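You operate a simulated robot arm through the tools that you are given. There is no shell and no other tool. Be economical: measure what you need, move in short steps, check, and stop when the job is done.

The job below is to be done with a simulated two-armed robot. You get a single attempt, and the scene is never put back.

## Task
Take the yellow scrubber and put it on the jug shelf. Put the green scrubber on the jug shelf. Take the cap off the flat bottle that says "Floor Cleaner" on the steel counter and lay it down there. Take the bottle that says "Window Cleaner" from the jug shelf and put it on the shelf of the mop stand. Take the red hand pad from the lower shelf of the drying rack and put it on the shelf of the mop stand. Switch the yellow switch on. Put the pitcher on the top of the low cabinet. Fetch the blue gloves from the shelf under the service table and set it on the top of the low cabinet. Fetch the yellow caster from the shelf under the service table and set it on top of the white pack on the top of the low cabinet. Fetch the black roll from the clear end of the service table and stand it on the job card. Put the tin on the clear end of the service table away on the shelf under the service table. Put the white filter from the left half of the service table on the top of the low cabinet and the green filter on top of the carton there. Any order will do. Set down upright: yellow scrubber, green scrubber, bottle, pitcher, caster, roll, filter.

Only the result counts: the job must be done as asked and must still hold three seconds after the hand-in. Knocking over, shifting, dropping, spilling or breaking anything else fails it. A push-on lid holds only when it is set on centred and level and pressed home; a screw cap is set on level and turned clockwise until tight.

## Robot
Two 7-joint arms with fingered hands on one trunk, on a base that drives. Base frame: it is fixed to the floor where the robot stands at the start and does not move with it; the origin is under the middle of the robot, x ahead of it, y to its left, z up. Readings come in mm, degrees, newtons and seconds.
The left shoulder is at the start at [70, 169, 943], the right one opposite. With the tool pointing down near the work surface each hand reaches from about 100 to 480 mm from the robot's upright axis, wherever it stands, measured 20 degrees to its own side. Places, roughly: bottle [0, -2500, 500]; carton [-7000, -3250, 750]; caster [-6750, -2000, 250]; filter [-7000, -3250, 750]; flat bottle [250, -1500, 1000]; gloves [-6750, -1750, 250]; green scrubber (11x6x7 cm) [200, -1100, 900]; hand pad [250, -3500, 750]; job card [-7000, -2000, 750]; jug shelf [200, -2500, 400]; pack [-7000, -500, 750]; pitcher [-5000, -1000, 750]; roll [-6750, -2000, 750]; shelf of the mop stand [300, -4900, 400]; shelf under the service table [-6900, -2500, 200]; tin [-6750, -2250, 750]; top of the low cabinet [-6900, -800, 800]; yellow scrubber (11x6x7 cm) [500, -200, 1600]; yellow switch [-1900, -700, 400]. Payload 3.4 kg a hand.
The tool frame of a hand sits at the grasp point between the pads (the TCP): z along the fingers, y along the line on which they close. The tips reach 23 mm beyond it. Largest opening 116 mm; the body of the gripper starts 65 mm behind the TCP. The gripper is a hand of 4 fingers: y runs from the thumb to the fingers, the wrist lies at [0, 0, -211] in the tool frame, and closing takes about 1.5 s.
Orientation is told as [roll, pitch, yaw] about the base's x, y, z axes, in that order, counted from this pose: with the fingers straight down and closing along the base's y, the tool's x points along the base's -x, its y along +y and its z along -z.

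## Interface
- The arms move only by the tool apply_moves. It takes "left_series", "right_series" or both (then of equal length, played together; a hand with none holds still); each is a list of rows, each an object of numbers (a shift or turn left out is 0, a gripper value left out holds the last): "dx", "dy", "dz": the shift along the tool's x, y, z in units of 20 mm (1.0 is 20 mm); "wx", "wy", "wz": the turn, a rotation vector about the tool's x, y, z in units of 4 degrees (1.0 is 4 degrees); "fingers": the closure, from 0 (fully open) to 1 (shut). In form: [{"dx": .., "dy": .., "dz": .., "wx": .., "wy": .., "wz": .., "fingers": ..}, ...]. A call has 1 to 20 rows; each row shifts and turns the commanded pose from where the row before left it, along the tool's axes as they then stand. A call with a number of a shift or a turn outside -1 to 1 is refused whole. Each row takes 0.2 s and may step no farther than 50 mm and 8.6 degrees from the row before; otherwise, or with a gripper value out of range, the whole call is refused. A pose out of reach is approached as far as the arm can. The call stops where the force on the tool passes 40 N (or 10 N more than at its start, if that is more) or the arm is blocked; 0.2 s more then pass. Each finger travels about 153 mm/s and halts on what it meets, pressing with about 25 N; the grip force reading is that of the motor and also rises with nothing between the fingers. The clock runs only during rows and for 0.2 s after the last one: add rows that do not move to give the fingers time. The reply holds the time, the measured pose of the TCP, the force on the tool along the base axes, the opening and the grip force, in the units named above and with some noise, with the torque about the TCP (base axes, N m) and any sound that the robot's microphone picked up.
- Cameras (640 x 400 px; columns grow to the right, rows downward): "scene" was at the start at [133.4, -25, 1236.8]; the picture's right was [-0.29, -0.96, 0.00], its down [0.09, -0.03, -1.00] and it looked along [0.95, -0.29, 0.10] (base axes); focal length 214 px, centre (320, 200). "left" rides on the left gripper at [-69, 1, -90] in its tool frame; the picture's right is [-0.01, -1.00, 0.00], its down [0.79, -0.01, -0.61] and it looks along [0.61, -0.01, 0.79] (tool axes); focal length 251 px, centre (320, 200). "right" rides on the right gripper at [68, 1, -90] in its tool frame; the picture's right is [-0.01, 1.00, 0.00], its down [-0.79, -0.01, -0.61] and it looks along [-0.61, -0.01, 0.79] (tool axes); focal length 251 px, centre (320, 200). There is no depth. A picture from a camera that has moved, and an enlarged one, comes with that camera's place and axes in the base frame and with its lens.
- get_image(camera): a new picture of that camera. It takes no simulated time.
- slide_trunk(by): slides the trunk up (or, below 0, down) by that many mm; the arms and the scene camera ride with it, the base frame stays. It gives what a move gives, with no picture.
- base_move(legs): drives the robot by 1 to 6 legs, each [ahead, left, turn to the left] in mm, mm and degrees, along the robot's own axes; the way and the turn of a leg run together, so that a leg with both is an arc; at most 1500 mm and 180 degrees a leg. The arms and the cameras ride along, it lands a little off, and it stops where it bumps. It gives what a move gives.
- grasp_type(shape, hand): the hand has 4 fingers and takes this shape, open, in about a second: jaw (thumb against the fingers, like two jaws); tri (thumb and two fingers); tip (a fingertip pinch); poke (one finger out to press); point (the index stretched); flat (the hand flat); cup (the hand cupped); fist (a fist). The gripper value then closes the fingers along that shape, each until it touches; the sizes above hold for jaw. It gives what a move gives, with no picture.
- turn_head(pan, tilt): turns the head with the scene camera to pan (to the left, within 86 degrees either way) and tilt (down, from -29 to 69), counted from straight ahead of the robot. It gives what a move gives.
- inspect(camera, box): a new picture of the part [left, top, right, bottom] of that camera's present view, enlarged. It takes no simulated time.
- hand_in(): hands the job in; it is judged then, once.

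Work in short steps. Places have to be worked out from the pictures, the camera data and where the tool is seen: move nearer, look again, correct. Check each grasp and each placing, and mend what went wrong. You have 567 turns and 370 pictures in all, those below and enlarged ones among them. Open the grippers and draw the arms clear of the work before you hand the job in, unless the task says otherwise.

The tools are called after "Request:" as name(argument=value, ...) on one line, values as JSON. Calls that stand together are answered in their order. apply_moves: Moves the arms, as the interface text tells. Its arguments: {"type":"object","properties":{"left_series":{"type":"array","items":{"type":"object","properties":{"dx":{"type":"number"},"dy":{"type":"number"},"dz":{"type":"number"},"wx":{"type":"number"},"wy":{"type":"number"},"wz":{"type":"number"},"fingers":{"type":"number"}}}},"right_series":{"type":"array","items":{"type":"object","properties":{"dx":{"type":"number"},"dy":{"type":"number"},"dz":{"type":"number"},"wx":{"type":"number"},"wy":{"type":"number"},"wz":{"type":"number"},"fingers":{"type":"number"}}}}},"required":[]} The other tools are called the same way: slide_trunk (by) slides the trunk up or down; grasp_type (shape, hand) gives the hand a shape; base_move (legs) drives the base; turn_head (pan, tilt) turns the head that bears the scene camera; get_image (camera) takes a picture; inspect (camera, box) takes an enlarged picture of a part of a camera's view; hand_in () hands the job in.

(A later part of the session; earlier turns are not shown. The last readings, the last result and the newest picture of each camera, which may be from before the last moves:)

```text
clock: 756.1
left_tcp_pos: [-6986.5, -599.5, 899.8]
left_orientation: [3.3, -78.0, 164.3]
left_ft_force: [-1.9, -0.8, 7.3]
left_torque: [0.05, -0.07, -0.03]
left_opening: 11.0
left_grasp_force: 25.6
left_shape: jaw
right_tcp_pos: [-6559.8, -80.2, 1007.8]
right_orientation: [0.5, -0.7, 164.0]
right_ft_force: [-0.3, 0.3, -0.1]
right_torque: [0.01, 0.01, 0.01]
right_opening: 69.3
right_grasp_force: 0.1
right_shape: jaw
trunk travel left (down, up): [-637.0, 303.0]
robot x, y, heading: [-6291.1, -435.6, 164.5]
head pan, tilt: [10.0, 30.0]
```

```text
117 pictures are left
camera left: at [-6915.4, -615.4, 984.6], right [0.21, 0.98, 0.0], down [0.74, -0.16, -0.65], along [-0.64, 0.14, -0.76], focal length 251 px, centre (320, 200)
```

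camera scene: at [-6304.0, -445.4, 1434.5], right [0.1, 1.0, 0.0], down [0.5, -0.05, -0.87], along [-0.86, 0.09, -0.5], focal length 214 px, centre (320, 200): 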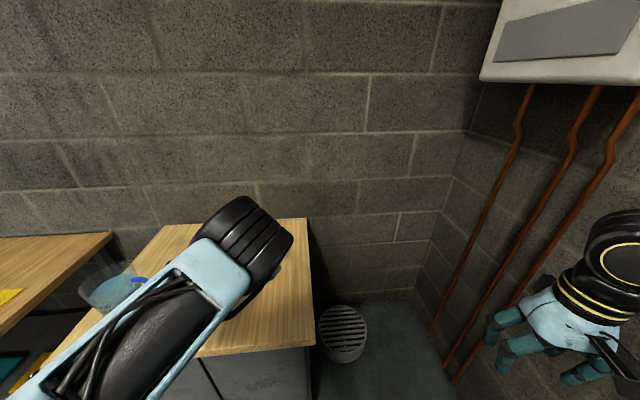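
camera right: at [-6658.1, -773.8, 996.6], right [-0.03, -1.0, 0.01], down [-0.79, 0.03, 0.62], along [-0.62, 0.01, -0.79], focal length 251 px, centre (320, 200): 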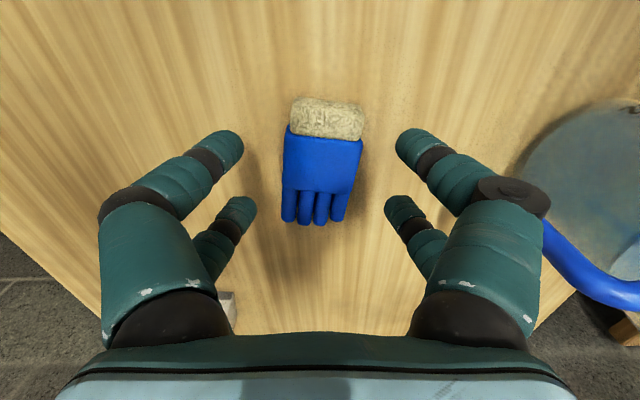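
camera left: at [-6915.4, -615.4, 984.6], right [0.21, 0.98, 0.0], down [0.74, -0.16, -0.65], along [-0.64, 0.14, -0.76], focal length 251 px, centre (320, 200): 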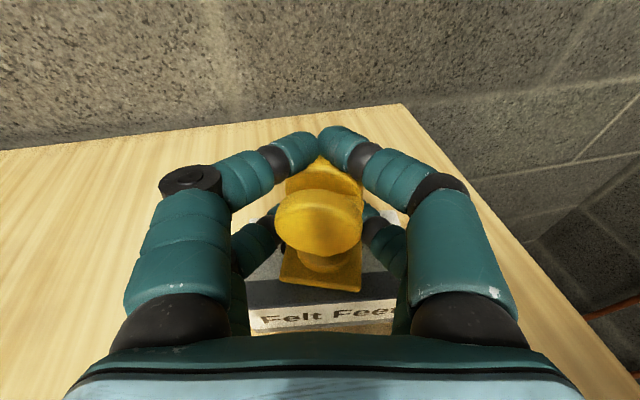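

Contact. Release and withdraw straight back.

Request:
apply_moves(left_series=[{"fingers": 0.7}, {"fingers": 0.4}, {}, {}, {}, {"dz": -0.5, "dx": 0.1}, {"dz": -0.9, "dx": 0.19}, {"dz": -0.9, "dx": 0.19}, {"dz": -0.9, "dx": 0.19}, {"dz": -0.9, "dx": 0.19}, {}])

Request:
get_image(camera="left")

```text
clock: 758.5
left_tcp_pos: [-6904.9, -618.7, 896.4]
left_orientation: [3.2, -77.7, 164.4]
left_ft_force: [-0.1, -0.5, -0.5]
left_torque: [-0.01, -0.02, -0.01]
left_opening: 69.3
left_grasp_force: 0.0
left_shape: jaw
right_tcp_pos: [-6561.5, -79.6, 1006.9]
right_orientation: [0.7, -0.6, 164.0]
right_ft_force: [0.0, 0.4, 0.9]
right_torque: [0.04, 0.01, -0.02]
right_opening: 68.9
right_grasp_force: 0.0
right_shape: jaw
trunk travel left (down, up): [-637.0, 303.0]
robot x, y, heading: [-6291.2, -433.2, 164.2]
head pan, tilt: [10.0, 30.0]
```

```text
116 pictures are left
camera left: at [-6832.9, -634.7, 982.1], right [0.21, 0.98, 0.0], down [0.74, -0.16, -0.65], along [-0.63, 0.14, -0.76], focal length 251 px, centre (320, 200)
```

left: 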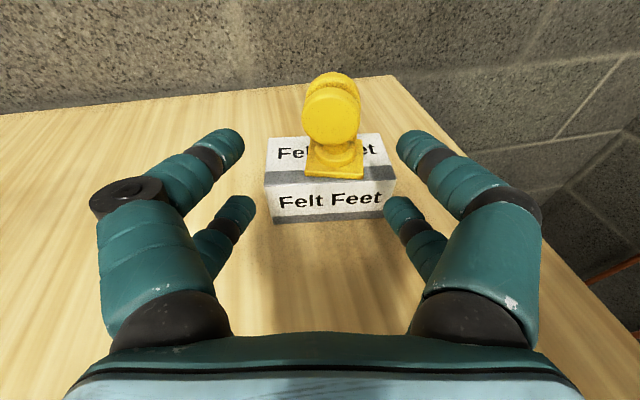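

The caster stands upright on the pack. I retreat, straighten the heading, and move toward the service table's clear end, yawing the left hand outward for the black roll.

Request:
slide_trunk(by=60)

Request:
base_move(legs=[[-420, 0, 0], [0, 0, 15.5], [0, 1000, 0]])

Request:
apply_moves(left_series=[{"wx": -0.97, "wz": -0.21}, {"wx": -0.97, "wz": -0.21}, {"wx": -0.97, "wz": -0.21}, {"wx": -0.97, "wz": -0.21}, {"wx": -0.97, "wz": -0.21}, {"wx": -0.97, "wz": -0.21}, {"wx": -0.97, "wz": -0.21}, {"wx": -0.97, "wz": -0.21}, {"wx": -0.97, "wz": -0.21}, {"wx": -0.97, "wz": -0.21}, {}])

Request:
get_image(camera="left")

```text
clock: 759.5
left_tcp_pos: [-6904.2, -618.8, 955.7]
left_orientation: [3.2, -77.7, 164.5]
left_ft_force: [-0.2, 0.1, 0.1]
left_torque: [-0.01, -0.01, -0.02]
left_opening: 69.2
left_grasp_force: 0.0
left_shape: jaw
right_tcp_pos: [-6561.4, -79.9, 1067.2]
right_orientation: [0.5, -0.6, 164.0]
right_ft_force: [0.0, 0.6, 0.2]
right_torque: [0.02, 0.03, 0.0]
right_opening: 69.0
right_grasp_force: 0.0
right_shape: jaw
trunk travel left (down, up): [-697.0, 243.0]
robot x, y, heading: [-6287.1, -438.0, 164.2]
head pan, tilt: [10.0, 30.0]
```

```text
clock: 767.7
left_tcp_pos: [-6409.2, -1889.2, 956.8]
left_orientation: [3.2, -77.7, -178.7]
left_ft_force: [0.3, -0.1, -0.8]
left_torque: [0.02, -0.05, 0.0]
left_opening: 69.2
left_grasp_force: 0.0
left_shape: jaw
right_tcp_pos: [-6234.6, -1274.3, 1067.6]
right_orientation: [0.6, -0.6, -179.3]
right_ft_force: [-0.2, -0.1, 0.5]
right_torque: [0.02, 0.0, -0.02]
right_opening: 69.4
right_grasp_force: 0.1
right_shape: jaw
trunk travel left (down, up): [-697.0, 243.0]
robot x, y, heading: [-5870.2, -1537.9, -178.9]
head pan, tilt: [10.0, 30.0]
```

```text
clock: 770.1
left_tcp_pos: [-6431.7, -1995.5, 940.5]
left_orientation: [2.7, -78.1, -138.6]
left_ft_force: [0.7, 0.1, -0.2]
left_torque: [-0.02, 0.03, -0.03]
left_opening: 69.2
left_grasp_force: 0.1
left_shape: jaw
left hand out of reach, approached as far as the arm can: row 1, 2, 3, 4, 5, 6, 7, 8, 9, 10
right_tcp_pos: [-6234.6, -1273.3, 1066.9]
right_orientation: [0.6, -0.8, -179.3]
right_ft_force: [0.4, -0.2, 0.1]
right_torque: [0.02, -0.01, 0.04]
right_opening: 69.1
right_grasp_force: 0.1
right_shape: jaw
trunk travel left (down, up): [-697.0, 243.0]
robot x, y, heading: [-5874.9, -1535.8, -178.8]
head pan, tilt: [10.0, 30.0]
```

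```text
115 pictures are left
camera left: at [-6378.3, -1944.4, 1025.7], right [-0.7, 0.72, 0.0], down [0.54, 0.53, -0.65], along [-0.47, -0.46, -0.76], focal length 251 px, centre (320, 200)
```

left: 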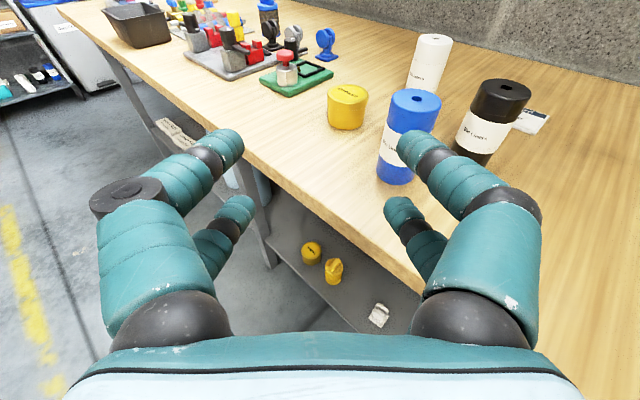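

The black roll is at (-6810,-2003), ~80 mm thick, 105 tall. I drive to a pre-point up-right of it, open wide and lower.

Request:
base_move(legs=[[299, -70, 0]])

Request:
apply_moves(left_series=[{"fingers": 0}, {}, {}])

Request:
slide_trunk(by=-130)

Request:
get_image(camera="left")

```text
clock: 772.2
left_tcp_pos: [-6729.5, -1928.4, 941.1]
left_orientation: [2.6, -78.2, -138.6]
left_ft_force: [-0.8, 0.2, 0.4]
left_torque: [0.0, 0.01, 0.0]
left_opening: 69.2
left_grasp_force: 0.1
left_shape: jaw
right_tcp_pos: [-6531.4, -1207.3, 1066.3]
right_orientation: [0.6, -0.8, -179.4]
right_ft_force: [-0.4, 0.6, -0.5]
right_torque: [0.0, 0.02, 0.02]
right_opening: 69.0
right_grasp_force: 0.2
right_shape: jaw
trunk travel left (down, up): [-697.0, 243.0]
robot x, y, heading: [-6175.4, -1466.2, -179.3]
head pan, tilt: [10.0, 30.0]
```

```text
clock: 773.0
left_tcp_pos: [-6730.9, -1928.4, 939.8]
left_orientation: [2.8, -78.1, -138.8]
left_ft_force: [-1.0, 0.3, 0.1]
left_torque: [0.01, 0.02, 0.0]
left_opening: 116.0
left_grasp_force: 0.0
left_shape: jaw
right_tcp_pos: [-6531.8, -1207.9, 1068.0]
right_orientation: [0.6, -0.5, -179.4]
right_ft_force: [-0.3, 0.0, 0.0]
right_torque: [0.01, 0.03, 0.01]
right_opening: 68.9
right_grasp_force: 0.0
right_shape: jaw
trunk travel left (down, up): [-697.0, 243.0]
robot x, y, heading: [-6171.4, -1469.0, -179.0]
head pan, tilt: [10.0, 30.0]
```

```text
clock: 774.5
left_tcp_pos: [-6730.4, -1929.9, 811.5]
left_orientation: [2.6, -78.2, -138.9]
left_ft_force: [-0.3, 0.6, 0.2]
left_torque: [0.0, 0.01, -0.01]
left_opening: 115.8
left_grasp_force: 0.1
left_shape: jaw
right_tcp_pos: [-6531.5, -1208.7, 937.5]
right_orientation: [0.6, -0.7, -179.3]
right_ft_force: [-0.2, 0.2, 0.3]
right_torque: [-0.01, -0.01, 0.02]
right_opening: 69.2
right_grasp_force: 0.1
right_shape: jaw
trunk travel left (down, up): [-567.0, 373.0]
robot x, y, heading: [-6169.2, -1465.3, -178.8]
head pan, tilt: [10.0, 30.0]
```

```text
114 pictures are left
camera left: at [-6676.4, -1877.3, 895.8], right [-0.69, 0.72, 0.0], down [0.54, 0.53, -0.65], along [-0.47, -0.45, -0.76], focal length 251 px, centre (320, 200)
```

left: 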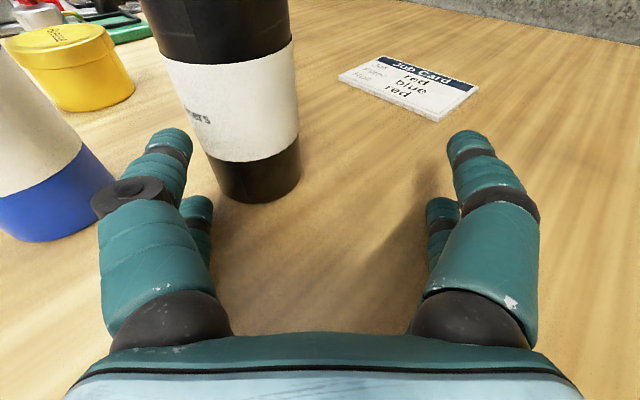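

Closer view: the roll is at (-6752,-2018). I back off 15 mm, shift 48 left and re-check.

Request:
apply_moves(left_series=[{"dz": -0.8, "dx": 0.17}, {"dy": 0.8}, {"dy": 0.8}, {"dy": 0.8}, {}])

Request:
get_image(camera="left")

```text
clock: 775.8
left_tcp_pos: [-6691.7, -1963.7, 808.4]
left_orientation: [2.7, -78.1, -138.9]
left_ft_force: [-0.3, -0.6, 0.5]
left_torque: [0.0, 0.02, -0.01]
left_opening: 116.3
left_grasp_force: 0.1
left_shape: jaw
left hand out of reach, approached as far as the arm can: row 1
right_tcp_pos: [-6531.7, -1208.1, 938.2]
right_orientation: [0.7, -0.6, -179.5]
right_ft_force: [0.3, 0.0, 0.6]
right_torque: [-0.04, -0.01, 0.0]
right_opening: 68.9
right_grasp_force: 0.0
right_shape: jaw
trunk travel left (down, up): [-567.0, 373.0]
robot x, y, heading: [-6170.5, -1472.0, -179.0]
head pan, tilt: [10.0, 30.0]
```

```text
113 pictures are left
camera left: at [-6639.3, -1912.3, 894.7], right [-0.69, 0.72, 0.0], down [0.55, 0.53, -0.65], along [-0.47, -0.45, -0.76], focal length 251 px, centre (320, 200)
```

left: 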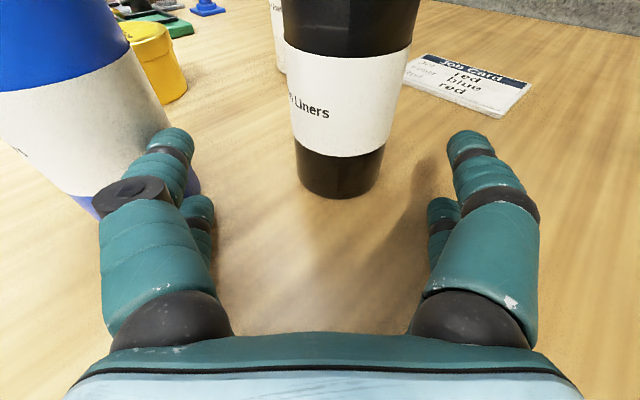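

Shift right 18, then advance 80 mm to straddle the roll.

Request:
apply_moves(left_series=[{"dy": -0.9}, {"dz": 0.97, "dx": -0.21}, {"dz": 0.97, "dx": -0.21}, {"dz": 0.97, "dx": -0.21}, {}])

Request:
get_image(camera="left")

```text
clock: 777.0
left_tcp_pos: [-6747.4, -1993.1, 810.4]
left_orientation: [2.7, -78.2, -138.7]
left_ft_force: [-0.3, -0.8, 0.0]
left_torque: [-0.02, 0.02, 0.03]
left_opening: 115.7
left_grasp_force: 0.0
left_shape: jaw
right_tcp_pos: [-6531.4, -1208.0, 937.0]
right_orientation: [0.7, -0.7, -179.4]
right_ft_force: [-0.6, -0.6, 0.1]
right_torque: [0.03, -0.03, -0.03]
right_opening: 69.1
right_grasp_force: 0.0
right_shape: jaw
trunk travel left (down, up): [-567.0, 373.0]
robot x, y, heading: [-6176.2, -1472.9, -179.1]
head pan, tilt: [10.0, 30.0]
```

```text
112 pictures are left
camera left: at [-6694.0, -1941.5, 895.5], right [-0.69, 0.72, 0.0], down [0.54, 0.53, -0.65], along [-0.47, -0.45, -0.76], focal length 251 px, centre (320, 200)
```

left: 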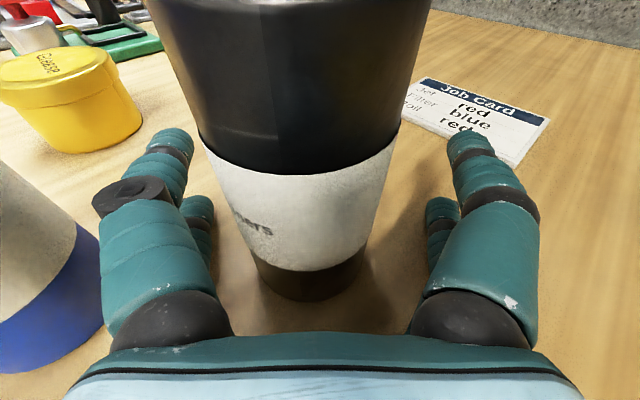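

Slightly left and ~13 mm further; adjust and close.

Request:
apply_moves(left_series=[{"dy": 0.35, "dz": 0.6, "dx": -0.13}, {}, {"fingers": 1}, {}, {}, {}, {}, {}, {}])

Request:
slide_trunk(by=40)

Request:
get_image(camera="left")

```text
clock: 779.0
left_tcp_pos: [-6751.6, -2006.6, 810.0]
left_orientation: [2.6, -78.2, -138.6]
left_ft_force: [-0.9, -0.2, 0.6]
left_torque: [-0.06, 0.05, -0.03]
left_opening: 13.2
left_grasp_force: 24.9
left_shape: jaw
right_tcp_pos: [-6532.4, -1207.1, 936.5]
right_orientation: [0.6, -0.6, -179.4]
right_ft_force: [0.3, 0.4, -1.3]
right_torque: [-0.01, -0.02, -0.01]
right_opening: 68.8
right_grasp_force: 0.0
right_shape: jaw
trunk travel left (down, up): [-567.0, 373.0]
robot x, y, heading: [-6173.0, -1470.6, -179.1]
head pan, tilt: [10.0, 30.0]
```

```text
clock: 779.8
left_tcp_pos: [-6751.9, -2006.8, 849.7]
left_orientation: [2.7, -78.1, -138.9]
left_ft_force: [0.4, 0.0, -1.6]
left_torque: [-0.05, 0.05, -0.01]
left_opening: 12.9
left_grasp_force: 24.9
left_shape: jaw
right_tcp_pos: [-6532.5, -1208.1, 977.9]
right_orientation: [0.6, -0.6, -179.5]
right_ft_force: [-0.5, -0.2, 0.3]
right_torque: [0.02, -0.02, 0.01]
right_opening: 69.1
right_grasp_force: 0.0
right_shape: jaw
trunk travel left (down, up): [-607.0, 333.0]
robot x, y, heading: [-6174.8, -1468.7, -179.1]
head pan, tilt: [10.0, 30.0]
```

```text
111 pictures are left
camera left: at [-6698.6, -1955.4, 934.6], right [-0.69, 0.72, 0.0], down [0.55, 0.53, -0.65], along [-0.47, -0.45, -0.76], focal length 251 px, centre (320, 200)
```

left: 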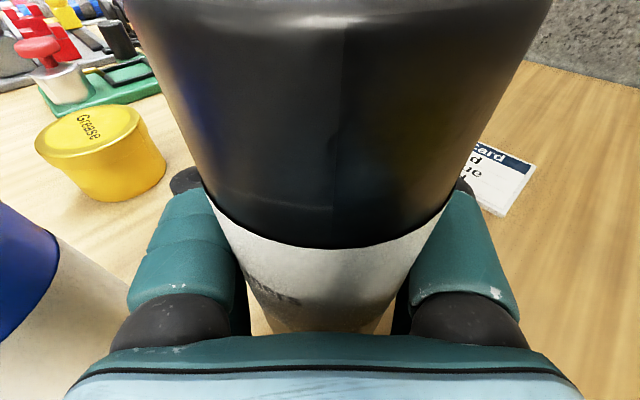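

Roll is lifted. The job card is at about (-6980,-1998); I drive ahead 135 mm and check.

Request:
base_move(legs=[[135, 0, 0]])

Request:
apply_moves(left_series=[{"dz": 0.68, "dx": -0.15, "dy": -0.7}, {"dz": 0.68, "dx": -0.15, "dy": -0.7}, {"dz": 0.68, "dx": -0.15, "dy": -0.7}, {}])

Request:
get_image(camera="left")

Request:
turn_head(pan=30, tilt=35)

Request:
get_image(camera="scene")

```text
clock: 781.1
left_tcp_pos: [-6882.0, -2010.2, 849.5]
left_orientation: [2.7, -78.0, -138.6]
left_ft_force: [-0.6, -0.9, -3.0]
left_torque: [-0.05, 0.04, 0.02]
left_opening: 12.8
left_grasp_force: 25.5
left_shape: jaw
right_tcp_pos: [-6662.4, -1210.5, 976.9]
right_orientation: [0.5, -0.6, -179.3]
right_ft_force: [0.8, 0.5, 1.3]
right_torque: [-0.03, 0.03, 0.0]
right_opening: 69.5
right_grasp_force: 0.1
right_shape: jaw
trunk travel left (down, up): [-607.0, 333.0]
robot x, y, heading: [-6303.6, -1473.8, -178.9]
head pan, tilt: [10.0, 30.0]
```

```text
clock: 782.1
left_tcp_pos: [-6942.4, -2008.8, 849.7]
left_orientation: [2.6, -78.1, -138.5]
left_ft_force: [0.2, 0.6, -1.9]
left_torque: [-0.04, 0.04, 0.05]
left_opening: 12.5
left_grasp_force: 25.4
left_shape: jaw
right_tcp_pos: [-6662.9, -1210.8, 977.0]
right_orientation: [0.6, -0.6, -179.4]
right_ft_force: [0.0, 0.4, -0.2]
right_torque: [0.0, -0.01, 0.0]
right_opening: 69.2
right_grasp_force: 0.1
right_shape: jaw
trunk travel left (down, up): [-607.0, 333.0]
robot x, y, heading: [-6304.9, -1471.1, -179.1]
head pan, tilt: [10.0, 30.0]
```

```text
110 pictures are left
camera left: at [-6888.6, -1957.9, 935.1], right [-0.7, 0.72, 0.0], down [0.54, 0.53, -0.65], along [-0.47, -0.45, -0.76], focal length 251 px, centre (320, 200)
```

left: 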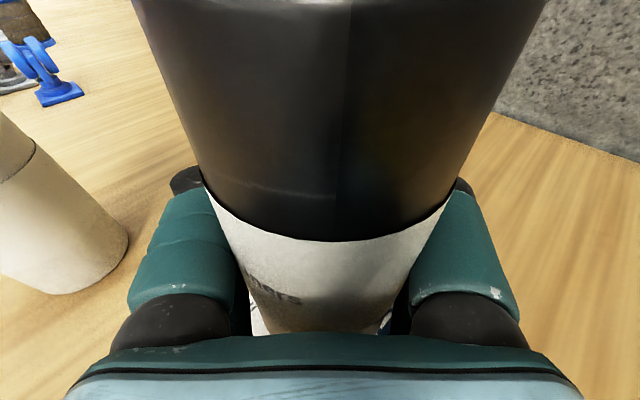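

```text
clock: 782.9
left_tcp_pos: [-6941.4, -2008.1, 849.4]
left_orientation: [2.8, -78.1, -138.7]
left_ft_force: [0.0, -0.1, -2.8]
left_torque: [-0.02, 0.04, -0.01]
left_opening: 12.5
left_grasp_force: 24.4
left_shape: jaw
right_tcp_pos: [-6662.9, -1210.4, 976.7]
right_orientation: [0.6, -0.6, -179.3]
right_ft_force: [0.0, -0.1, 0.7]
right_torque: [0.02, 0.0, 0.03]
right_opening: 69.1
right_grasp_force: 0.0
right_shape: jaw
trunk travel left (down, up): [-607.0, 333.0]
robot x, y, heading: [-6303.3, -1466.8, -179.0]
head pan, tilt: [30.0, 35.0]
```

```text
109 pictures are left
camera scene: at [-6429.3, -1517.7, 1328.6], right [-0.52, 0.86, 0.0], down [0.49, 0.3, -0.82], along [-0.7, -0.42, -0.57], focal length 214 px, centre (320, 200)
```

scene: 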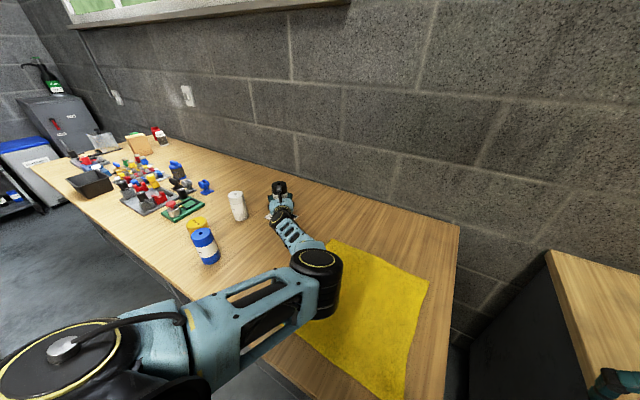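

I zoom in on the card under the roll.

Request:
inspect(camera="scene", box=[230, 170, 320, 240])

Request:
inspect(camera="left", box=[220, 270, 420, 345])

```text
5.71 times, centred on (275, 205) of scene
camera zoom: at [-6429.3, -1517.7, 1328.6], right [-0.52, 0.86, 0.0], down [0.49, 0.3, -0.82], along [-0.7, -0.42, -0.57], focal length 1226 px, centre (577, 171)
```

zoom: 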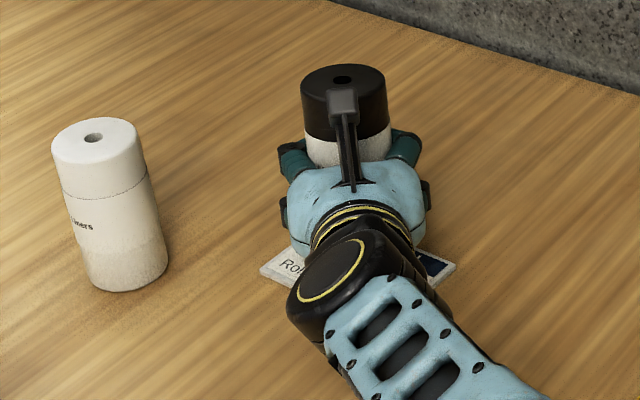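

```text
3.20 times, centred on (320, 308) of left
camera zoom: at [-6888.6, -1958.0, 935.0], right [-0.7, 0.72, 0.0], down [0.54, 0.53, -0.65], along [-0.47, -0.45, -0.76], focal length 805 px, centre (320, -144)
```

zoom: 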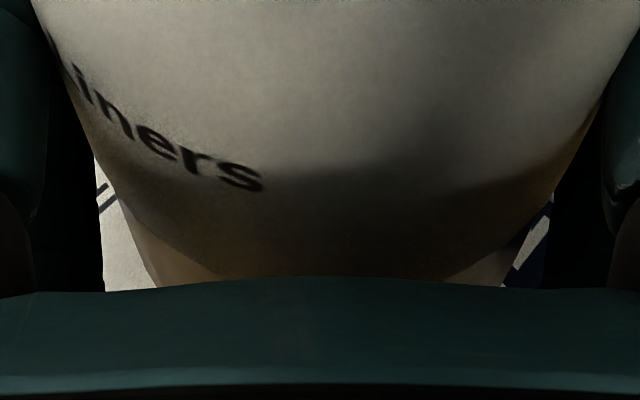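

The card's centre is about (-6930,-2010), right below. I shift 12 mm back and lower the roll gently.

Request:
apply_moves(left_series=[{"dz": -0.42, "dx": 0.09, "dy": 0.42}, {}])

Request:
slide_trunk(by=-30)

Request:
apply_moves(left_series=[{"dx": 0.12, "dz": 0.026}, {"dx": 0.12, "dz": 0.026}, {"dx": 0.12, "dz": 0.026}, {"dx": 0.1, "dz": 0.02}, {"dx": 0.1, "dz": 0.02}])

Request:
inspect(camera="scene", box=[230, 170, 320, 240])

```text
clock: 783.5
left_tcp_pos: [-6929.9, -2009.9, 849.4]
left_orientation: [2.6, -78.1, -138.7]
left_ft_force: [-0.6, 0.7, -2.0]
left_torque: [-0.06, 0.09, 0.03]
left_opening: 12.1
left_grasp_force: 24.3
left_shape: jaw
right_tcp_pos: [-6663.1, -1210.9, 975.9]
right_orientation: [0.5, -0.6, -179.3]
right_ft_force: [0.2, -0.3, 0.5]
right_torque: [0.0, 0.0, 0.0]
right_opening: 69.4
right_grasp_force: 0.1
right_shape: jaw
trunk travel left (down, up): [-607.0, 333.0]
robot x, y, heading: [-6301.6, -1471.0, -178.9]
head pan, tilt: [30.0, 35.0]
```

```text
clock: 784.2
left_tcp_pos: [-6929.7, -2008.8, 820.3]
left_orientation: [2.6, -78.2, -138.6]
left_ft_force: [-0.6, -0.1, -3.0]
left_torque: [-0.07, 0.06, -0.03]
left_opening: 12.0
left_grasp_force: 24.8
left_shape: jaw
right_tcp_pos: [-6662.0, -1210.7, 946.5]
right_orientation: [0.6, -0.7, -179.2]
right_ft_force: [0.9, 0.6, -0.4]
right_torque: [0.03, 0.0, -0.02]
right_opening: 69.2
right_grasp_force: 0.1
right_shape: jaw
trunk travel left (down, up): [-577.0, 363.0]
robot x, y, heading: [-6301.1, -1471.8, -179.0]
head pan, tilt: [30.0, 35.0]
```

```text
clock: 785.5
left_tcp_pos: [-6927.5, -2007.1, 814.5]
left_orientation: [2.4, -78.7, -138.3]
left_ft_force: [-8.7, -6.1, 23.5]
left_torque: [0.07, 0.25, 0.06]
left_opening: 11.9
left_grasp_force: 24.4
left_shape: jaw
right_tcp_pos: [-6661.9, -1209.2, 947.5]
right_orientation: [0.7, -0.8, -179.4]
right_ft_force: [1.1, -0.1, -0.1]
right_torque: [-0.02, 0.0, -0.02]
right_opening: 69.1
right_grasp_force: 0.0
right_shape: jaw
trunk travel left (down, up): [-577.0, 363.0]
robot x, y, heading: [-6303.6, -1474.5, -179.1]
head pan, tilt: [30.0, 35.0]
```

```text
5.71 times, centred on (275, 205) of scene
camera zoom: at [-6426.1, -1515.0, 1299.4], right [-0.52, 0.86, 0.0], down [0.49, 0.29, -0.82], along [-0.7, -0.42, -0.57], focal length 1226 px, centre (577, 171)
```

zoom: 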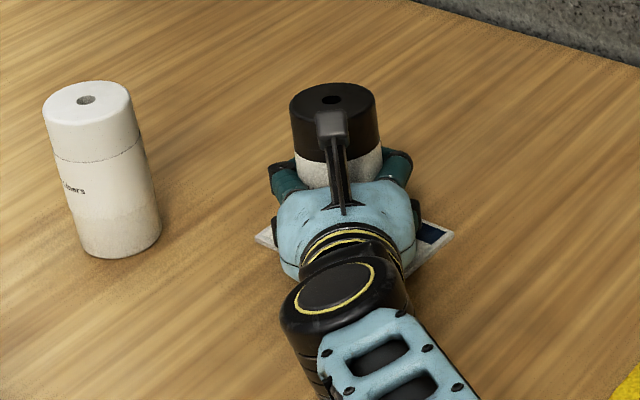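

The roll is ~18 mm short of the card's centre (-6946,-2015). I lift slightly, advance 17 mm and set it down again.

Request:
apply_moves(left_series=[{"dx": -0.4, "dz": -0.09}, {"dz": 0.42, "dx": -0.09}, {"dz": 0.42, "dx": -0.09}, {}, {"dx": 0.12, "dz": 0.026}, {"dx": 0.12, "dz": 0.026}, {"dx": 0.1, "dz": 0.02}, {}])

Request:
inspect(camera="scene", box=[230, 170, 320, 240])

```text
clock: 787.2
left_tcp_pos: [-6940.0, -2018.5, 813.8]
left_orientation: [2.5, -78.5, -138.6]
left_ft_force: [-4.1, -3.4, 20.3]
left_torque: [0.14, 0.08, 0.06]
left_opening: 11.0
left_grasp_force: 25.0
left_shape: jaw
right_tcp_pos: [-6661.5, -1209.6, 947.2]
right_orientation: [0.8, -0.9, -179.3]
right_ft_force: [0.3, 0.1, -0.5]
right_torque: [0.01, 0.04, 0.0]
right_opening: 69.4
right_grasp_force: 0.1
right_shape: jaw
trunk travel left (down, up): [-577.0, 363.0]
robot x, y, heading: [-6301.4, -1472.9, -178.9]
head pan, tilt: [30.0, 35.0]
```

```text
5.71 times, centred on (275, 205) of scene
camera zoom: at [-6425.8, -1515.0, 1299.3], right [-0.52, 0.86, 0.0], down [0.49, 0.29, -0.82], along [-0.7, -0.42, -0.57], focal length 1226 px, centre (577, 171)
```

zoom: 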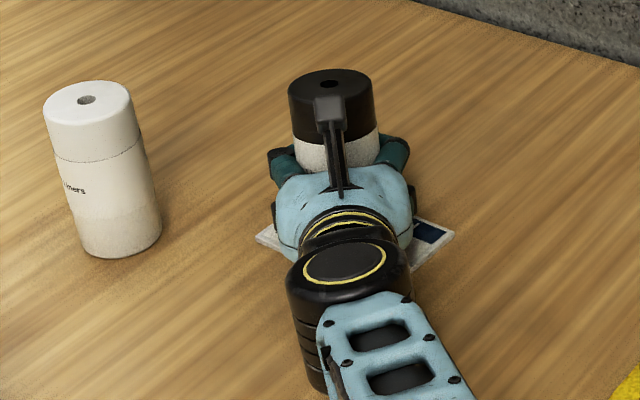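

Now on the card's centre. Release and withdraw.

Request:
apply_moves(left_series=[{"fingers": 0.5}, {"fingers": 0}, {}, {}, {}, {}, {"dz": -0.5, "dx": 0.1}, {"dz": -0.9, "dx": 0.19}, {"dz": -0.9, "dx": 0.19}, {"dz": -0.9, "dx": 0.19}, {"dz": -0.9, "dx": 0.19}, {"dz": -0.9, "dx": 0.19}, {}])

Request:
get_image(camera="left")

```text
clock: 790.2
left_tcp_pos: [-6864.7, -2012.6, 852.0]
left_orientation: [33.4, -82.6, -165.8]
left_ft_force: [0.9, 1.1, -0.8]
left_torque: [0.0, 0.01, 0.01]
left_opening: 115.6
left_grasp_force: 0.1
left_shape: jaw
left hand out of reach, approached as far as the arm can: row 9
right_tcp_pos: [-6663.1, -1210.8, 946.6]
right_orientation: [0.6, -0.8, -179.4]
right_ft_force: [0.1, -0.5, 0.3]
right_torque: [-0.02, 0.03, 0.01]
right_opening: 69.3
right_grasp_force: 0.0
right_shape: jaw
trunk travel left (down, up): [-577.0, 363.0]
robot x, y, heading: [-6304.6, -1470.1, -179.0]
head pan, tilt: [30.0, 35.0]
stopped in row 13 (left hand): the arm was blocked; the commanded pose is now the measured one
```

```text
104 pictures are left
camera left: at [-6813.3, -1949.1, 930.0], right [-0.73, 0.68, -0.06], down [0.5, 0.48, -0.72], along [-0.46, -0.56, -0.69], focal length 251 px, centre (320, 200)
```

left: 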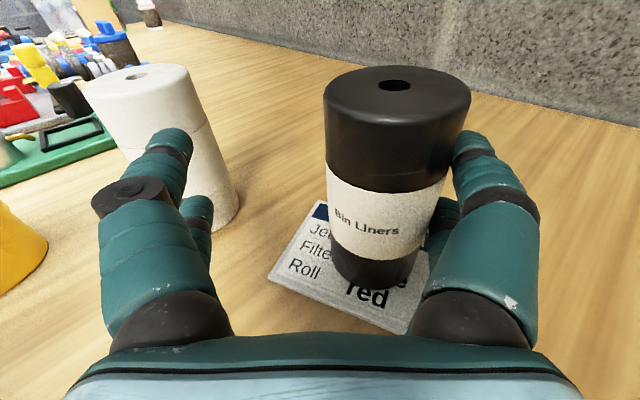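

The roll stands on the job card. The arm is at a limit, so I raise straight up with the trunk, clear of the roll, before moving away.

Request:
slide_trunk(by=160)

Request:
get_image(camera="left")

```text
clock: 792.1
left_tcp_pos: [-6864.8, -2012.7, 1010.6]
left_orientation: [33.7, -82.4, -166.1]
left_ft_force: [0.2, -0.5, -0.5]
left_torque: [0.0, 0.0, 0.02]
left_opening: 115.9
left_grasp_force: 0.2
left_shape: jaw
right_tcp_pos: [-6662.6, -1211.0, 1106.5]
right_orientation: [0.6, -0.7, -179.4]
right_ft_force: [0.4, -0.2, 0.1]
right_torque: [0.04, -0.03, 0.01]
right_opening: 69.1
right_grasp_force: 0.1
right_shape: jaw
trunk travel left (down, up): [-737.0, 203.0]
robot x, y, heading: [-6307.0, -1471.1, -179.1]
head pan, tilt: [30.0, 35.0]
```

```text
103 pictures are left
camera left: at [-6813.3, -1948.7, 1089.0], right [-0.73, 0.68, -0.06], down [0.5, 0.48, -0.72], along [-0.46, -0.56, -0.69], focal length 251 px, centre (320, 200)
```

left: 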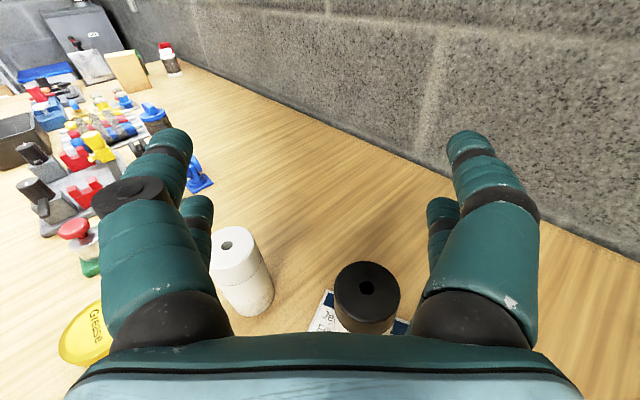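

Now the tin ("Grease", on the table). I'll use the right hand; first I back off and fold the left arm in.

Request:
base_move(legs=[[-400, 0, 0]])

Request:
apply_moves(left_series=[{"wy": 1}, {"wy": 1}, {"wy": 1}, {"wy": 1}, {"wy": 1}, {"wy": 1}, {"wy": 1}, {"wy": 1}, {"wy": 1}, {"wy": 1}, {"wy": 1}, {"wy": 1}, {"wy": 1}, {"wy": 1}, {"wy": 1}, {"wy": 1}, {"wy": 1}, {"wy": 1}, {"wy": 1}, {"wy": 1}])

Request:
get_image(camera="scene")

```text
clock: 794.6
left_tcp_pos: [-6470.8, -2004.0, 1011.4]
left_orientation: [33.6, -82.4, -166.1]
left_ft_force: [-0.3, 0.0, 1.0]
left_torque: [0.0, -0.02, 0.02]
left_opening: 115.8
left_grasp_force: 0.1
left_shape: jaw
right_tcp_pos: [-6266.1, -1203.3, 1107.2]
right_orientation: [0.6, -0.6, -179.5]
right_ft_force: [-0.6, 1.0, 0.3]
right_torque: [0.01, 0.04, 0.02]
right_opening: 68.9
right_grasp_force: 0.0
right_shape: jaw
trunk travel left (down, up): [-737.0, 203.0]
robot x, y, heading: [-5905.2, -1463.6, -179.2]
head pan, tilt: [30.0, 35.0]
```

```text
clock: 798.8
left_tcp_pos: [-6469.3, -2003.8, 1012.3]
left_orientation: [4.1, -3.5, -133.1]
left_ft_force: [0.1, 0.4, -0.5]
left_torque: [-0.01, -0.01, -0.02]
left_opening: 116.0
left_grasp_force: 0.0
left_shape: jaw
right_tcp_pos: [-6264.9, -1204.3, 1107.5]
right_orientation: [0.5, -0.6, -179.5]
right_ft_force: [0.3, -0.4, 0.8]
right_torque: [0.05, -0.01, -0.03]
right_opening: 69.1
right_grasp_force: 0.1
right_shape: jaw
trunk travel left (down, up): [-737.0, 203.0]
robot x, y, heading: [-5907.4, -1464.5, -179.1]
head pan, tilt: [30.0, 35.0]
```

```text
102 pictures are left
camera scene: at [-6032.4, -1511.3, 1458.6], right [-0.51, 0.86, 0.0], down [0.49, 0.3, -0.82], along [-0.7, -0.42, -0.57], focal length 214 px, centre (320, 200)
```

scene: 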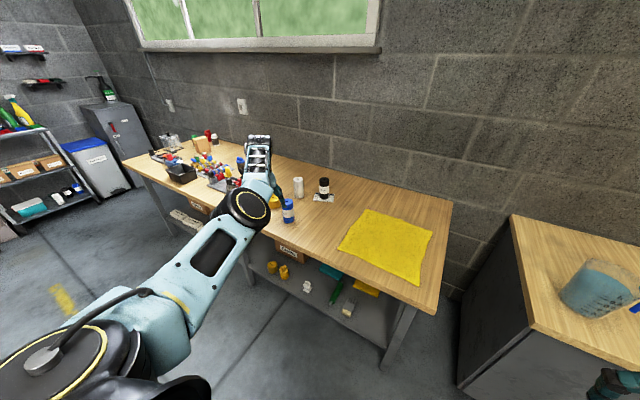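

Rotate the left hand straight and bring it back and inward.

Request:
apply_moves(left_series=[{"wz": 1}, {"wz": 1}, {"wz": 1}, {"wz": 1}, {"wz": 1}, {"wz": 1}, {"wz": 1}, {"wz": 1}, {"wz": 1}, {"wz": 1}, {"wz": 1}, {"wz": 0.5}, {"wx": -0.5, "wy": 0.5}, {}])

Request:
apply_moves(left_series=[{"dx": 0.9, "dy": -0.9}, {"dx": 0.9, "dy": -0.9}, {"dx": 0.9, "dy": -0.9}, {"dx": 0.9, "dy": -0.9}, {"dx": 0.9, "dy": -0.9}, {"dx": 0.9, "dy": -0.9}, {"dx": 0.9, "dy": -0.9}, {"dx": 0.9, "dy": -0.9}, {"dx": 0.9, "dy": -0.9}, {"dx": 0.9, "dy": -0.9}, {"dx": 0.9, "dy": -0.9}, {"dx": 0.9, "dy": -0.9}, {"dx": 0.9, "dy": -0.9}, {"dx": 0.9, "dy": -0.9}, {}])

```text
clock: 801.8
left_tcp_pos: [-6471.1, -2003.0, 1012.3]
left_orientation: [7.5, 2.4, -178.7]
left_ft_force: [0.6, 0.0, -0.3]
left_torque: [0.0, -0.02, -0.03]
left_opening: 115.9
left_grasp_force: 0.2
left_shape: jaw
right_tcp_pos: [-6265.3, -1203.9, 1106.9]
right_orientation: [0.5, -0.8, -179.4]
right_ft_force: [0.2, 0.1, -0.2]
right_torque: [-0.02, -0.01, -0.01]
right_opening: 69.3
right_grasp_force: 0.1
right_shape: jaw
trunk travel left (down, up): [-737.0, 203.0]
robot x, y, heading: [-5905.7, -1460.4, -179.3]
head pan, tilt: [30.0, 35.0]
```

```text
clock: 805.2
left_tcp_pos: [-6289.2, -1882.5, 956.6]
left_orientation: [14.0, -1.8, -175.5]
left_ft_force: [0.3, 0.1, -0.2]
left_torque: [0.01, 0.01, 0.01]
left_opening: 116.2
left_grasp_force: 0.1
left_shape: jaw
left hand out of reach, approached as far as the arm can: row 9, 10, 11, 12, 13, 14
right_tcp_pos: [-6265.6, -1202.6, 1106.4]
right_orientation: [0.7, -0.7, -179.6]
right_ft_force: [-0.1, -0.1, 0.2]
right_torque: [0.0, 0.0, 0.01]
right_opening: 69.1
right_grasp_force: 0.1
right_shape: jaw
trunk travel left (down, up): [-737.0, 203.0]
robot x, y, heading: [-5907.5, -1462.2, -179.1]
head pan, tilt: [30.0, 35.0]
stopped in row 15 (left hand): the arm was blocked; the commanded pose is now the measured one
```

The left arm can serve again in the horizontal pose. I tilt it forward again from here and check its pose.

Request:
apply_moves(left_series=[{"wx": 0.9, "dz": -0.5}, {"wx": 0.9, "dx": -1}, {"wx": 0.9, "dx": -1}, {"wy": -1, "dx": -0.5}, {"wy": -1}, {"wy": -1}, {"wy": -1}, {"wy": -1}, {"wy": -1}, {"wy": -1}, {"wy": -1}, {"wy": -1}, {"wy": -1}, {"wy": -1}, {"wy": -1}, {"wy": -1}, {"wy": -1}, {"wy": -1}, {"wy": -1}, {"wy": -1}])

Request:
get_image(camera="left")

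```text
clock: 808.2
left_tcp_pos: [-6367.5, -1922.5, 1054.8]
left_orientation: [14.4, -55.9, 175.8]
left_ft_force: [0.4, -0.9, -0.3]
left_torque: [0.04, 0.0, 0.03]
left_opening: 116.0
left_grasp_force: 0.0
left_shape: jaw
right_tcp_pos: [-6265.6, -1202.8, 1107.2]
right_orientation: [0.6, -0.7, -179.5]
right_ft_force: [-0.1, -0.4, 0.9]
right_torque: [-0.01, 0.02, -0.01]
right_opening: 69.2
right_grasp_force: 0.0
right_shape: jaw
trunk travel left (down, up): [-737.0, 203.0]
robot x, y, heading: [-5909.1, -1462.9, -179.0]
head pan, tilt: [30.0, 35.0]
stopped in row 15 (left hand): the arm was blocked; the commanded pose is now the measured one
```

```text
101 pictures are left
camera left: at [-6332.3, -1902.8, 1159.5], right [-0.14, 0.98, -0.13], down [0.94, 0.09, -0.33], along [-0.31, -0.17, -0.93], focal length 251 px, centre (320, 200)
```

left: 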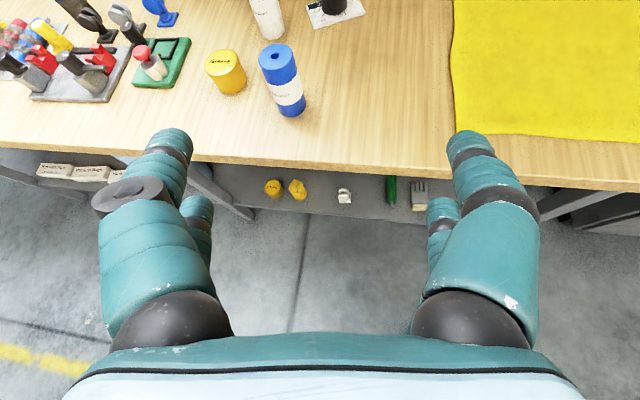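

Finish the tilt and level the roll.

Request:
apply_moves(left_series=[{"wz": -1}, {"wz": -1}, {"dx": 0.5, "wy": -1}, {"dx": 0.5, "wy": -1}, {"wy": -1}, {"wy": -1}, {"wy": -1}, {}])

Request:
get_image(camera="left")

```text
clock: 809.5
left_tcp_pos: [-6373.9, -1950.6, 1126.6]
left_orientation: [26.0, -79.6, 169.5]
left_ft_force: [0.1, -0.6, 0.6]
left_torque: [-0.02, -0.03, 0.01]
left_opening: 115.9
left_grasp_force: 0.1
left_shape: jaw
right_tcp_pos: [-6266.6, -1202.3, 1107.3]
right_orientation: [0.6, -0.6, -179.5]
right_ft_force: [-0.2, 0.1, -0.3]
right_torque: [0.0, 0.0, -0.01]
right_opening: 69.0
right_grasp_force: 0.1
right_shape: jaw
trunk travel left (down, up): [-737.0, 203.0]
robot x, y, heading: [-5905.6, -1466.4, -179.0]
head pan, tilt: [30.0, 35.0]
stopped in row 6 (left hand): the arm was blocked; the commanded pose is now the measured one
```

```text
100 pictures are left
camera left: at [-6300.4, -1924.5, 1208.4], right [-0.26, 0.96, -0.07], down [0.72, 0.14, -0.68], along [-0.65, -0.23, -0.73], focal length 251 px, centre (320, 200)
```

left: 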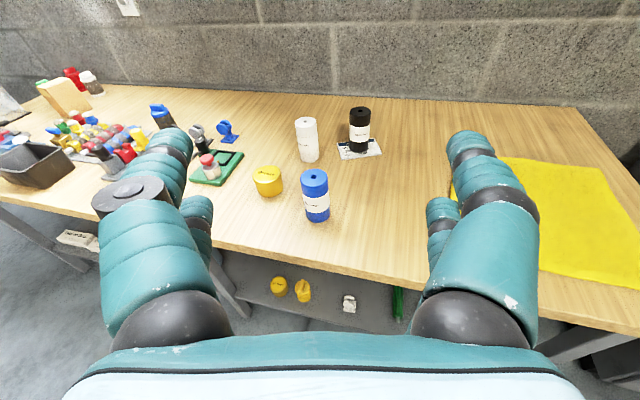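

Good overall view. Tin at (-6706,-2202). I retract the right hand a bit, drive to a pre-point and lower.

Request:
apply_moves(right_series=[{"dx": 1, "dz": -0.5}, {"dx": 1, "dz": -0.5}, {"dx": 1, "dz": -0.5}, {"dx": 1, "dz": -0.5}, {"dx": 1, "dz": -0.5}, {}])

Request:
base_move(legs=[[0, 222, 0], [220, 0, 0]])

Request:
slide_trunk(by=-300)

Request:
get_image(camera="left")

```text
clock: 810.9
left_tcp_pos: [-6373.9, -1949.3, 1125.4]
left_orientation: [25.8, -79.6, 169.6]
left_ft_force: [0.0, -0.4, -0.2]
left_torque: [-0.02, 0.01, 0.01]
left_opening: 115.9
left_grasp_force: 0.2
left_shape: jaw
right_tcp_pos: [-6168.1, -1200.1, 1160.1]
right_orientation: [0.6, -0.6, -179.5]
right_ft_force: [-0.4, 0.3, 0.6]
right_torque: [-0.03, 0.01, -0.04]
right_opening: 69.4
right_grasp_force: 0.1
right_shape: jaw
right hand out of reach, approached as far as the arm can: row 5
trunk travel left (down, up): [-737.0, 203.0]
robot x, y, heading: [-5910.6, -1462.8, -179.0]
head pan, tilt: [30.0, 35.0]
```

```text
clock: 813.9
left_tcp_pos: [-6588.2, -2177.0, 1125.3]
left_orientation: [25.9, -79.5, 169.3]
left_ft_force: [0.5, -0.1, 0.0]
left_torque: [-0.03, 0.0, 0.02]
left_opening: 116.1
left_grasp_force: 0.0
left_shape: jaw
right_tcp_pos: [-6382.2, -1425.6, 1160.4]
right_orientation: [0.6, -0.6, -179.6]
right_ft_force: [0.0, 0.9, 0.3]
right_torque: [0.01, -0.01, 0.01]
right_opening: 69.2
right_grasp_force: 0.1
right_shape: jaw
trunk travel left (down, up): [-737.0, 203.0]
robot x, y, heading: [-6119.9, -1689.7, -178.9]
head pan, tilt: [30.0, 35.0]
```

```text
clock: 816.9
left_tcp_pos: [-6589.9, -2177.5, 826.4]
left_orientation: [26.2, -79.5, 169.1]
left_ft_force: [-0.1, 0.1, 0.2]
left_torque: [0.01, -0.02, 0.0]
left_opening: 116.1
left_grasp_force: 0.0
left_shape: jaw
right_tcp_pos: [-6383.7, -1427.3, 859.9]
right_orientation: [0.6, -0.6, -179.6]
right_ft_force: [0.0, 0.9, 0.7]
right_torque: [0.0, -0.01, -0.02]
right_opening: 68.9
right_grasp_force: 0.0
right_shape: jaw
trunk travel left (down, up): [-437.0, 503.0]
robot x, y, heading: [-6124.1, -1692.4, -179.2]
head pan, tilt: [30.0, 35.0]
```

```text
99 pictures are left
camera left: at [-6515.9, -2151.1, 908.1], right [-0.26, 0.96, -0.07], down [0.72, 0.14, -0.68], along [-0.65, -0.23, -0.73], focal length 251 px, centre (320, 200)
```

left: 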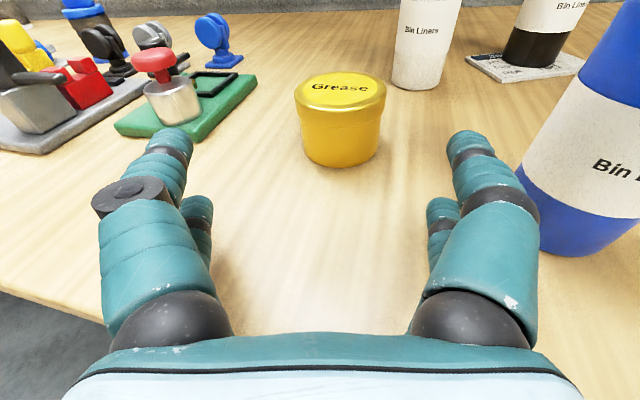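

Tin: 85 mm wide, top z≈810, at (-6740,-2199). Shift right 18, lower 34, advance 90 and check.

Request:
apply_moves(left_series=[{"dy": -0.9}, {"dx": 0.85, "dz": 0.15}, {"dx": 0.8, "dz": 0.15}, {"dz": 0.98, "dx": -0.18}, {"dz": 0.98, "dx": -0.18}, {"dz": 0.98, "dx": -0.18}, {"dz": 0.98, "dx": -0.18}, {}])

Request:
get_image(camera="left")

```text
clock: 818.0
left_tcp_pos: [-6622.5, -2174.7, 812.4]
left_orientation: [36.5, -81.7, 159.6]
left_ft_force: [7.7, -0.1, 12.2]
left_torque: [0.71, 0.18, -0.4]
left_opening: 115.8
left_grasp_force: 0.1
left_shape: jaw
right_tcp_pos: [-6382.1, -1427.3, 860.2]
right_orientation: [0.6, -0.6, -179.5]
right_ft_force: [-0.3, 0.6, -0.2]
right_torque: [0.02, -0.03, -0.02]
right_opening: 69.1
right_grasp_force: 0.1
right_shape: jaw
trunk travel left (down, up): [-437.0, 503.0]
robot x, y, heading: [-6123.6, -1692.5, -179.5]
head pan, tilt: [30.0, 35.0]
stopped in row 5 (left hand): the force on the tool passed its limit at 55 N (the readings are from after the stop); the commanded pose is now the measured one
```

```text
98 pictures are left
camera left: at [-6545.1, -2146.8, 889.7], right [-0.27, 0.96, -0.08], down [0.68, 0.14, -0.72], along [-0.68, -0.25, -0.69], focal length 251 px, centre (320, 200)
```

left: 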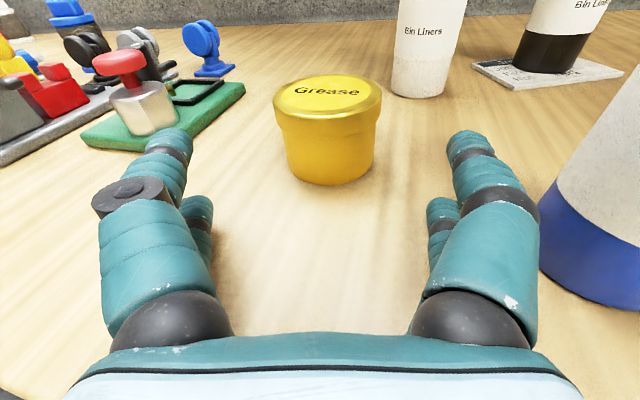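

The forearm touched the table edge: the shoulder is too low. I raise the trunk 130 and lower the hand with the arm instead.

Request:
slide_trunk(by=130)

Request:
apply_moves(left_series=[{"dx": 0.99, "dz": 0.14}, {"dx": 0.99, "dz": 0.14}, {"dx": 0.99, "dz": 0.14}, {"dx": 0.99, "dz": 0.14}, {"dx": 0.99, "dz": 0.14}, {"dx": 0.99, "dz": 0.14}, {"dx": 0.5, "dz": 0.07}, {}])

Request:
get_image(camera="left")

Request:
get_image(camera="scene")

```text
clock: 819.6
left_tcp_pos: [-6623.4, -2173.5, 938.6]
left_orientation: [35.4, -81.4, 160.7]
left_ft_force: [-0.2, 0.2, -0.7]
left_torque: [-0.03, 0.02, 0.03]
left_opening: 115.7
left_grasp_force: 0.0
left_shape: jaw
right_tcp_pos: [-6382.7, -1427.2, 989.8]
right_orientation: [0.6, -0.6, -179.6]
right_ft_force: [0.0, -0.6, -0.4]
right_torque: [0.01, 0.02, 0.01]
right_opening: 69.1
right_grasp_force: 0.0
right_shape: jaw
trunk travel left (down, up): [-567.0, 373.0]
robot x, y, heading: [-6120.6, -1689.7, -179.4]
head pan, tilt: [30.0, 35.0]
```

```text
clock: 821.4
left_tcp_pos: [-6621.7, -2184.3, 812.3]
left_orientation: [35.6, -81.6, 160.2]
left_ft_force: [-1.3, -0.7, 8.7]
left_torque: [0.52, 0.29, 0.06]
left_opening: 115.6
left_grasp_force: 0.1
left_shape: jaw
right_tcp_pos: [-6383.0, -1426.2, 988.8]
right_orientation: [0.7, -0.6, -179.6]
right_ft_force: [-0.6, 0.1, 0.0]
right_torque: [-0.03, -0.02, -0.01]
right_opening: 69.1
right_grasp_force: 0.1
right_shape: jaw
trunk travel left (down, up): [-567.0, 373.0]
robot x, y, heading: [-6124.2, -1691.5, -179.4]
head pan, tilt: [30.0, 35.0]
```

```text
97 pictures are left
camera left: at [-6544.9, -2156.8, 889.8], right [-0.27, 0.96, -0.08], down [0.69, 0.14, -0.71], along [-0.68, -0.24, -0.69], focal length 251 px, centre (320, 200)
```

left: 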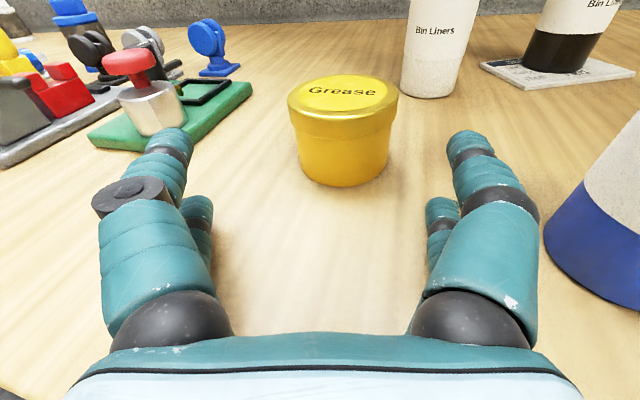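

```text
96 pictures are left
camera scene: at [-6246.3, -1736.5, 1289.0], right [-0.51, 0.86, 0.0], down [0.49, 0.29, -0.82], along [-0.7, -0.42, -0.57], focal length 214 px, centre (320, 200)
```

scene: 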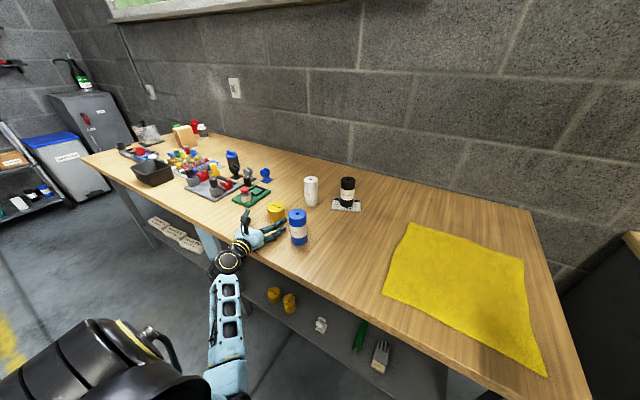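

Contact is with the hand's underside on the table. I raise 7 mm, shift right 18, and advance.

Request:
apply_moves(left_series=[{"dx": -0.4, "dz": -0.05}, {"dy": -0.9}, {"dz": 0.98, "dx": -0.17}, {"dz": 0.98, "dx": -0.17}, {"dz": 0.98, "dx": -0.17}, {}])

Request:
get_image(camera="left")

```text
clock: 822.8
left_tcp_pos: [-6684.1, -2183.5, 818.9]
left_orientation: [35.0, -81.4, 160.9]
left_ft_force: [-0.3, -0.4, -0.2]
left_torque: [0.0, 0.02, 0.04]
left_opening: 115.8
left_grasp_force: 0.1
left_shape: jaw
right_tcp_pos: [-6383.9, -1426.9, 989.9]
right_orientation: [0.6, -0.7, -179.6]
right_ft_force: [-0.6, 0.2, 0.3]
right_torque: [0.0, 0.03, 0.0]
right_opening: 69.0
right_grasp_force: 0.1
right_shape: jaw
trunk travel left (down, up): [-567.0, 373.0]
robot x, y, heading: [-6121.3, -1690.6, -179.4]
head pan, tilt: [30.0, 35.0]
```

```text
95 pictures are left
camera left: at [-6607.9, -2155.6, 897.0], right [-0.27, 0.96, -0.08], down [0.69, 0.14, -0.71], along [-0.67, -0.24, -0.7], focal length 251 px, centre (320, 200)
```

left: 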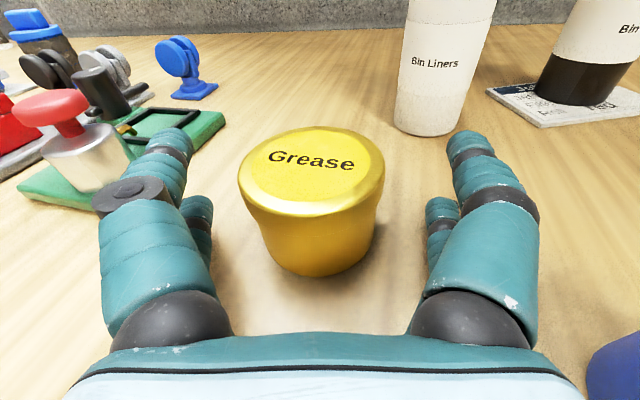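

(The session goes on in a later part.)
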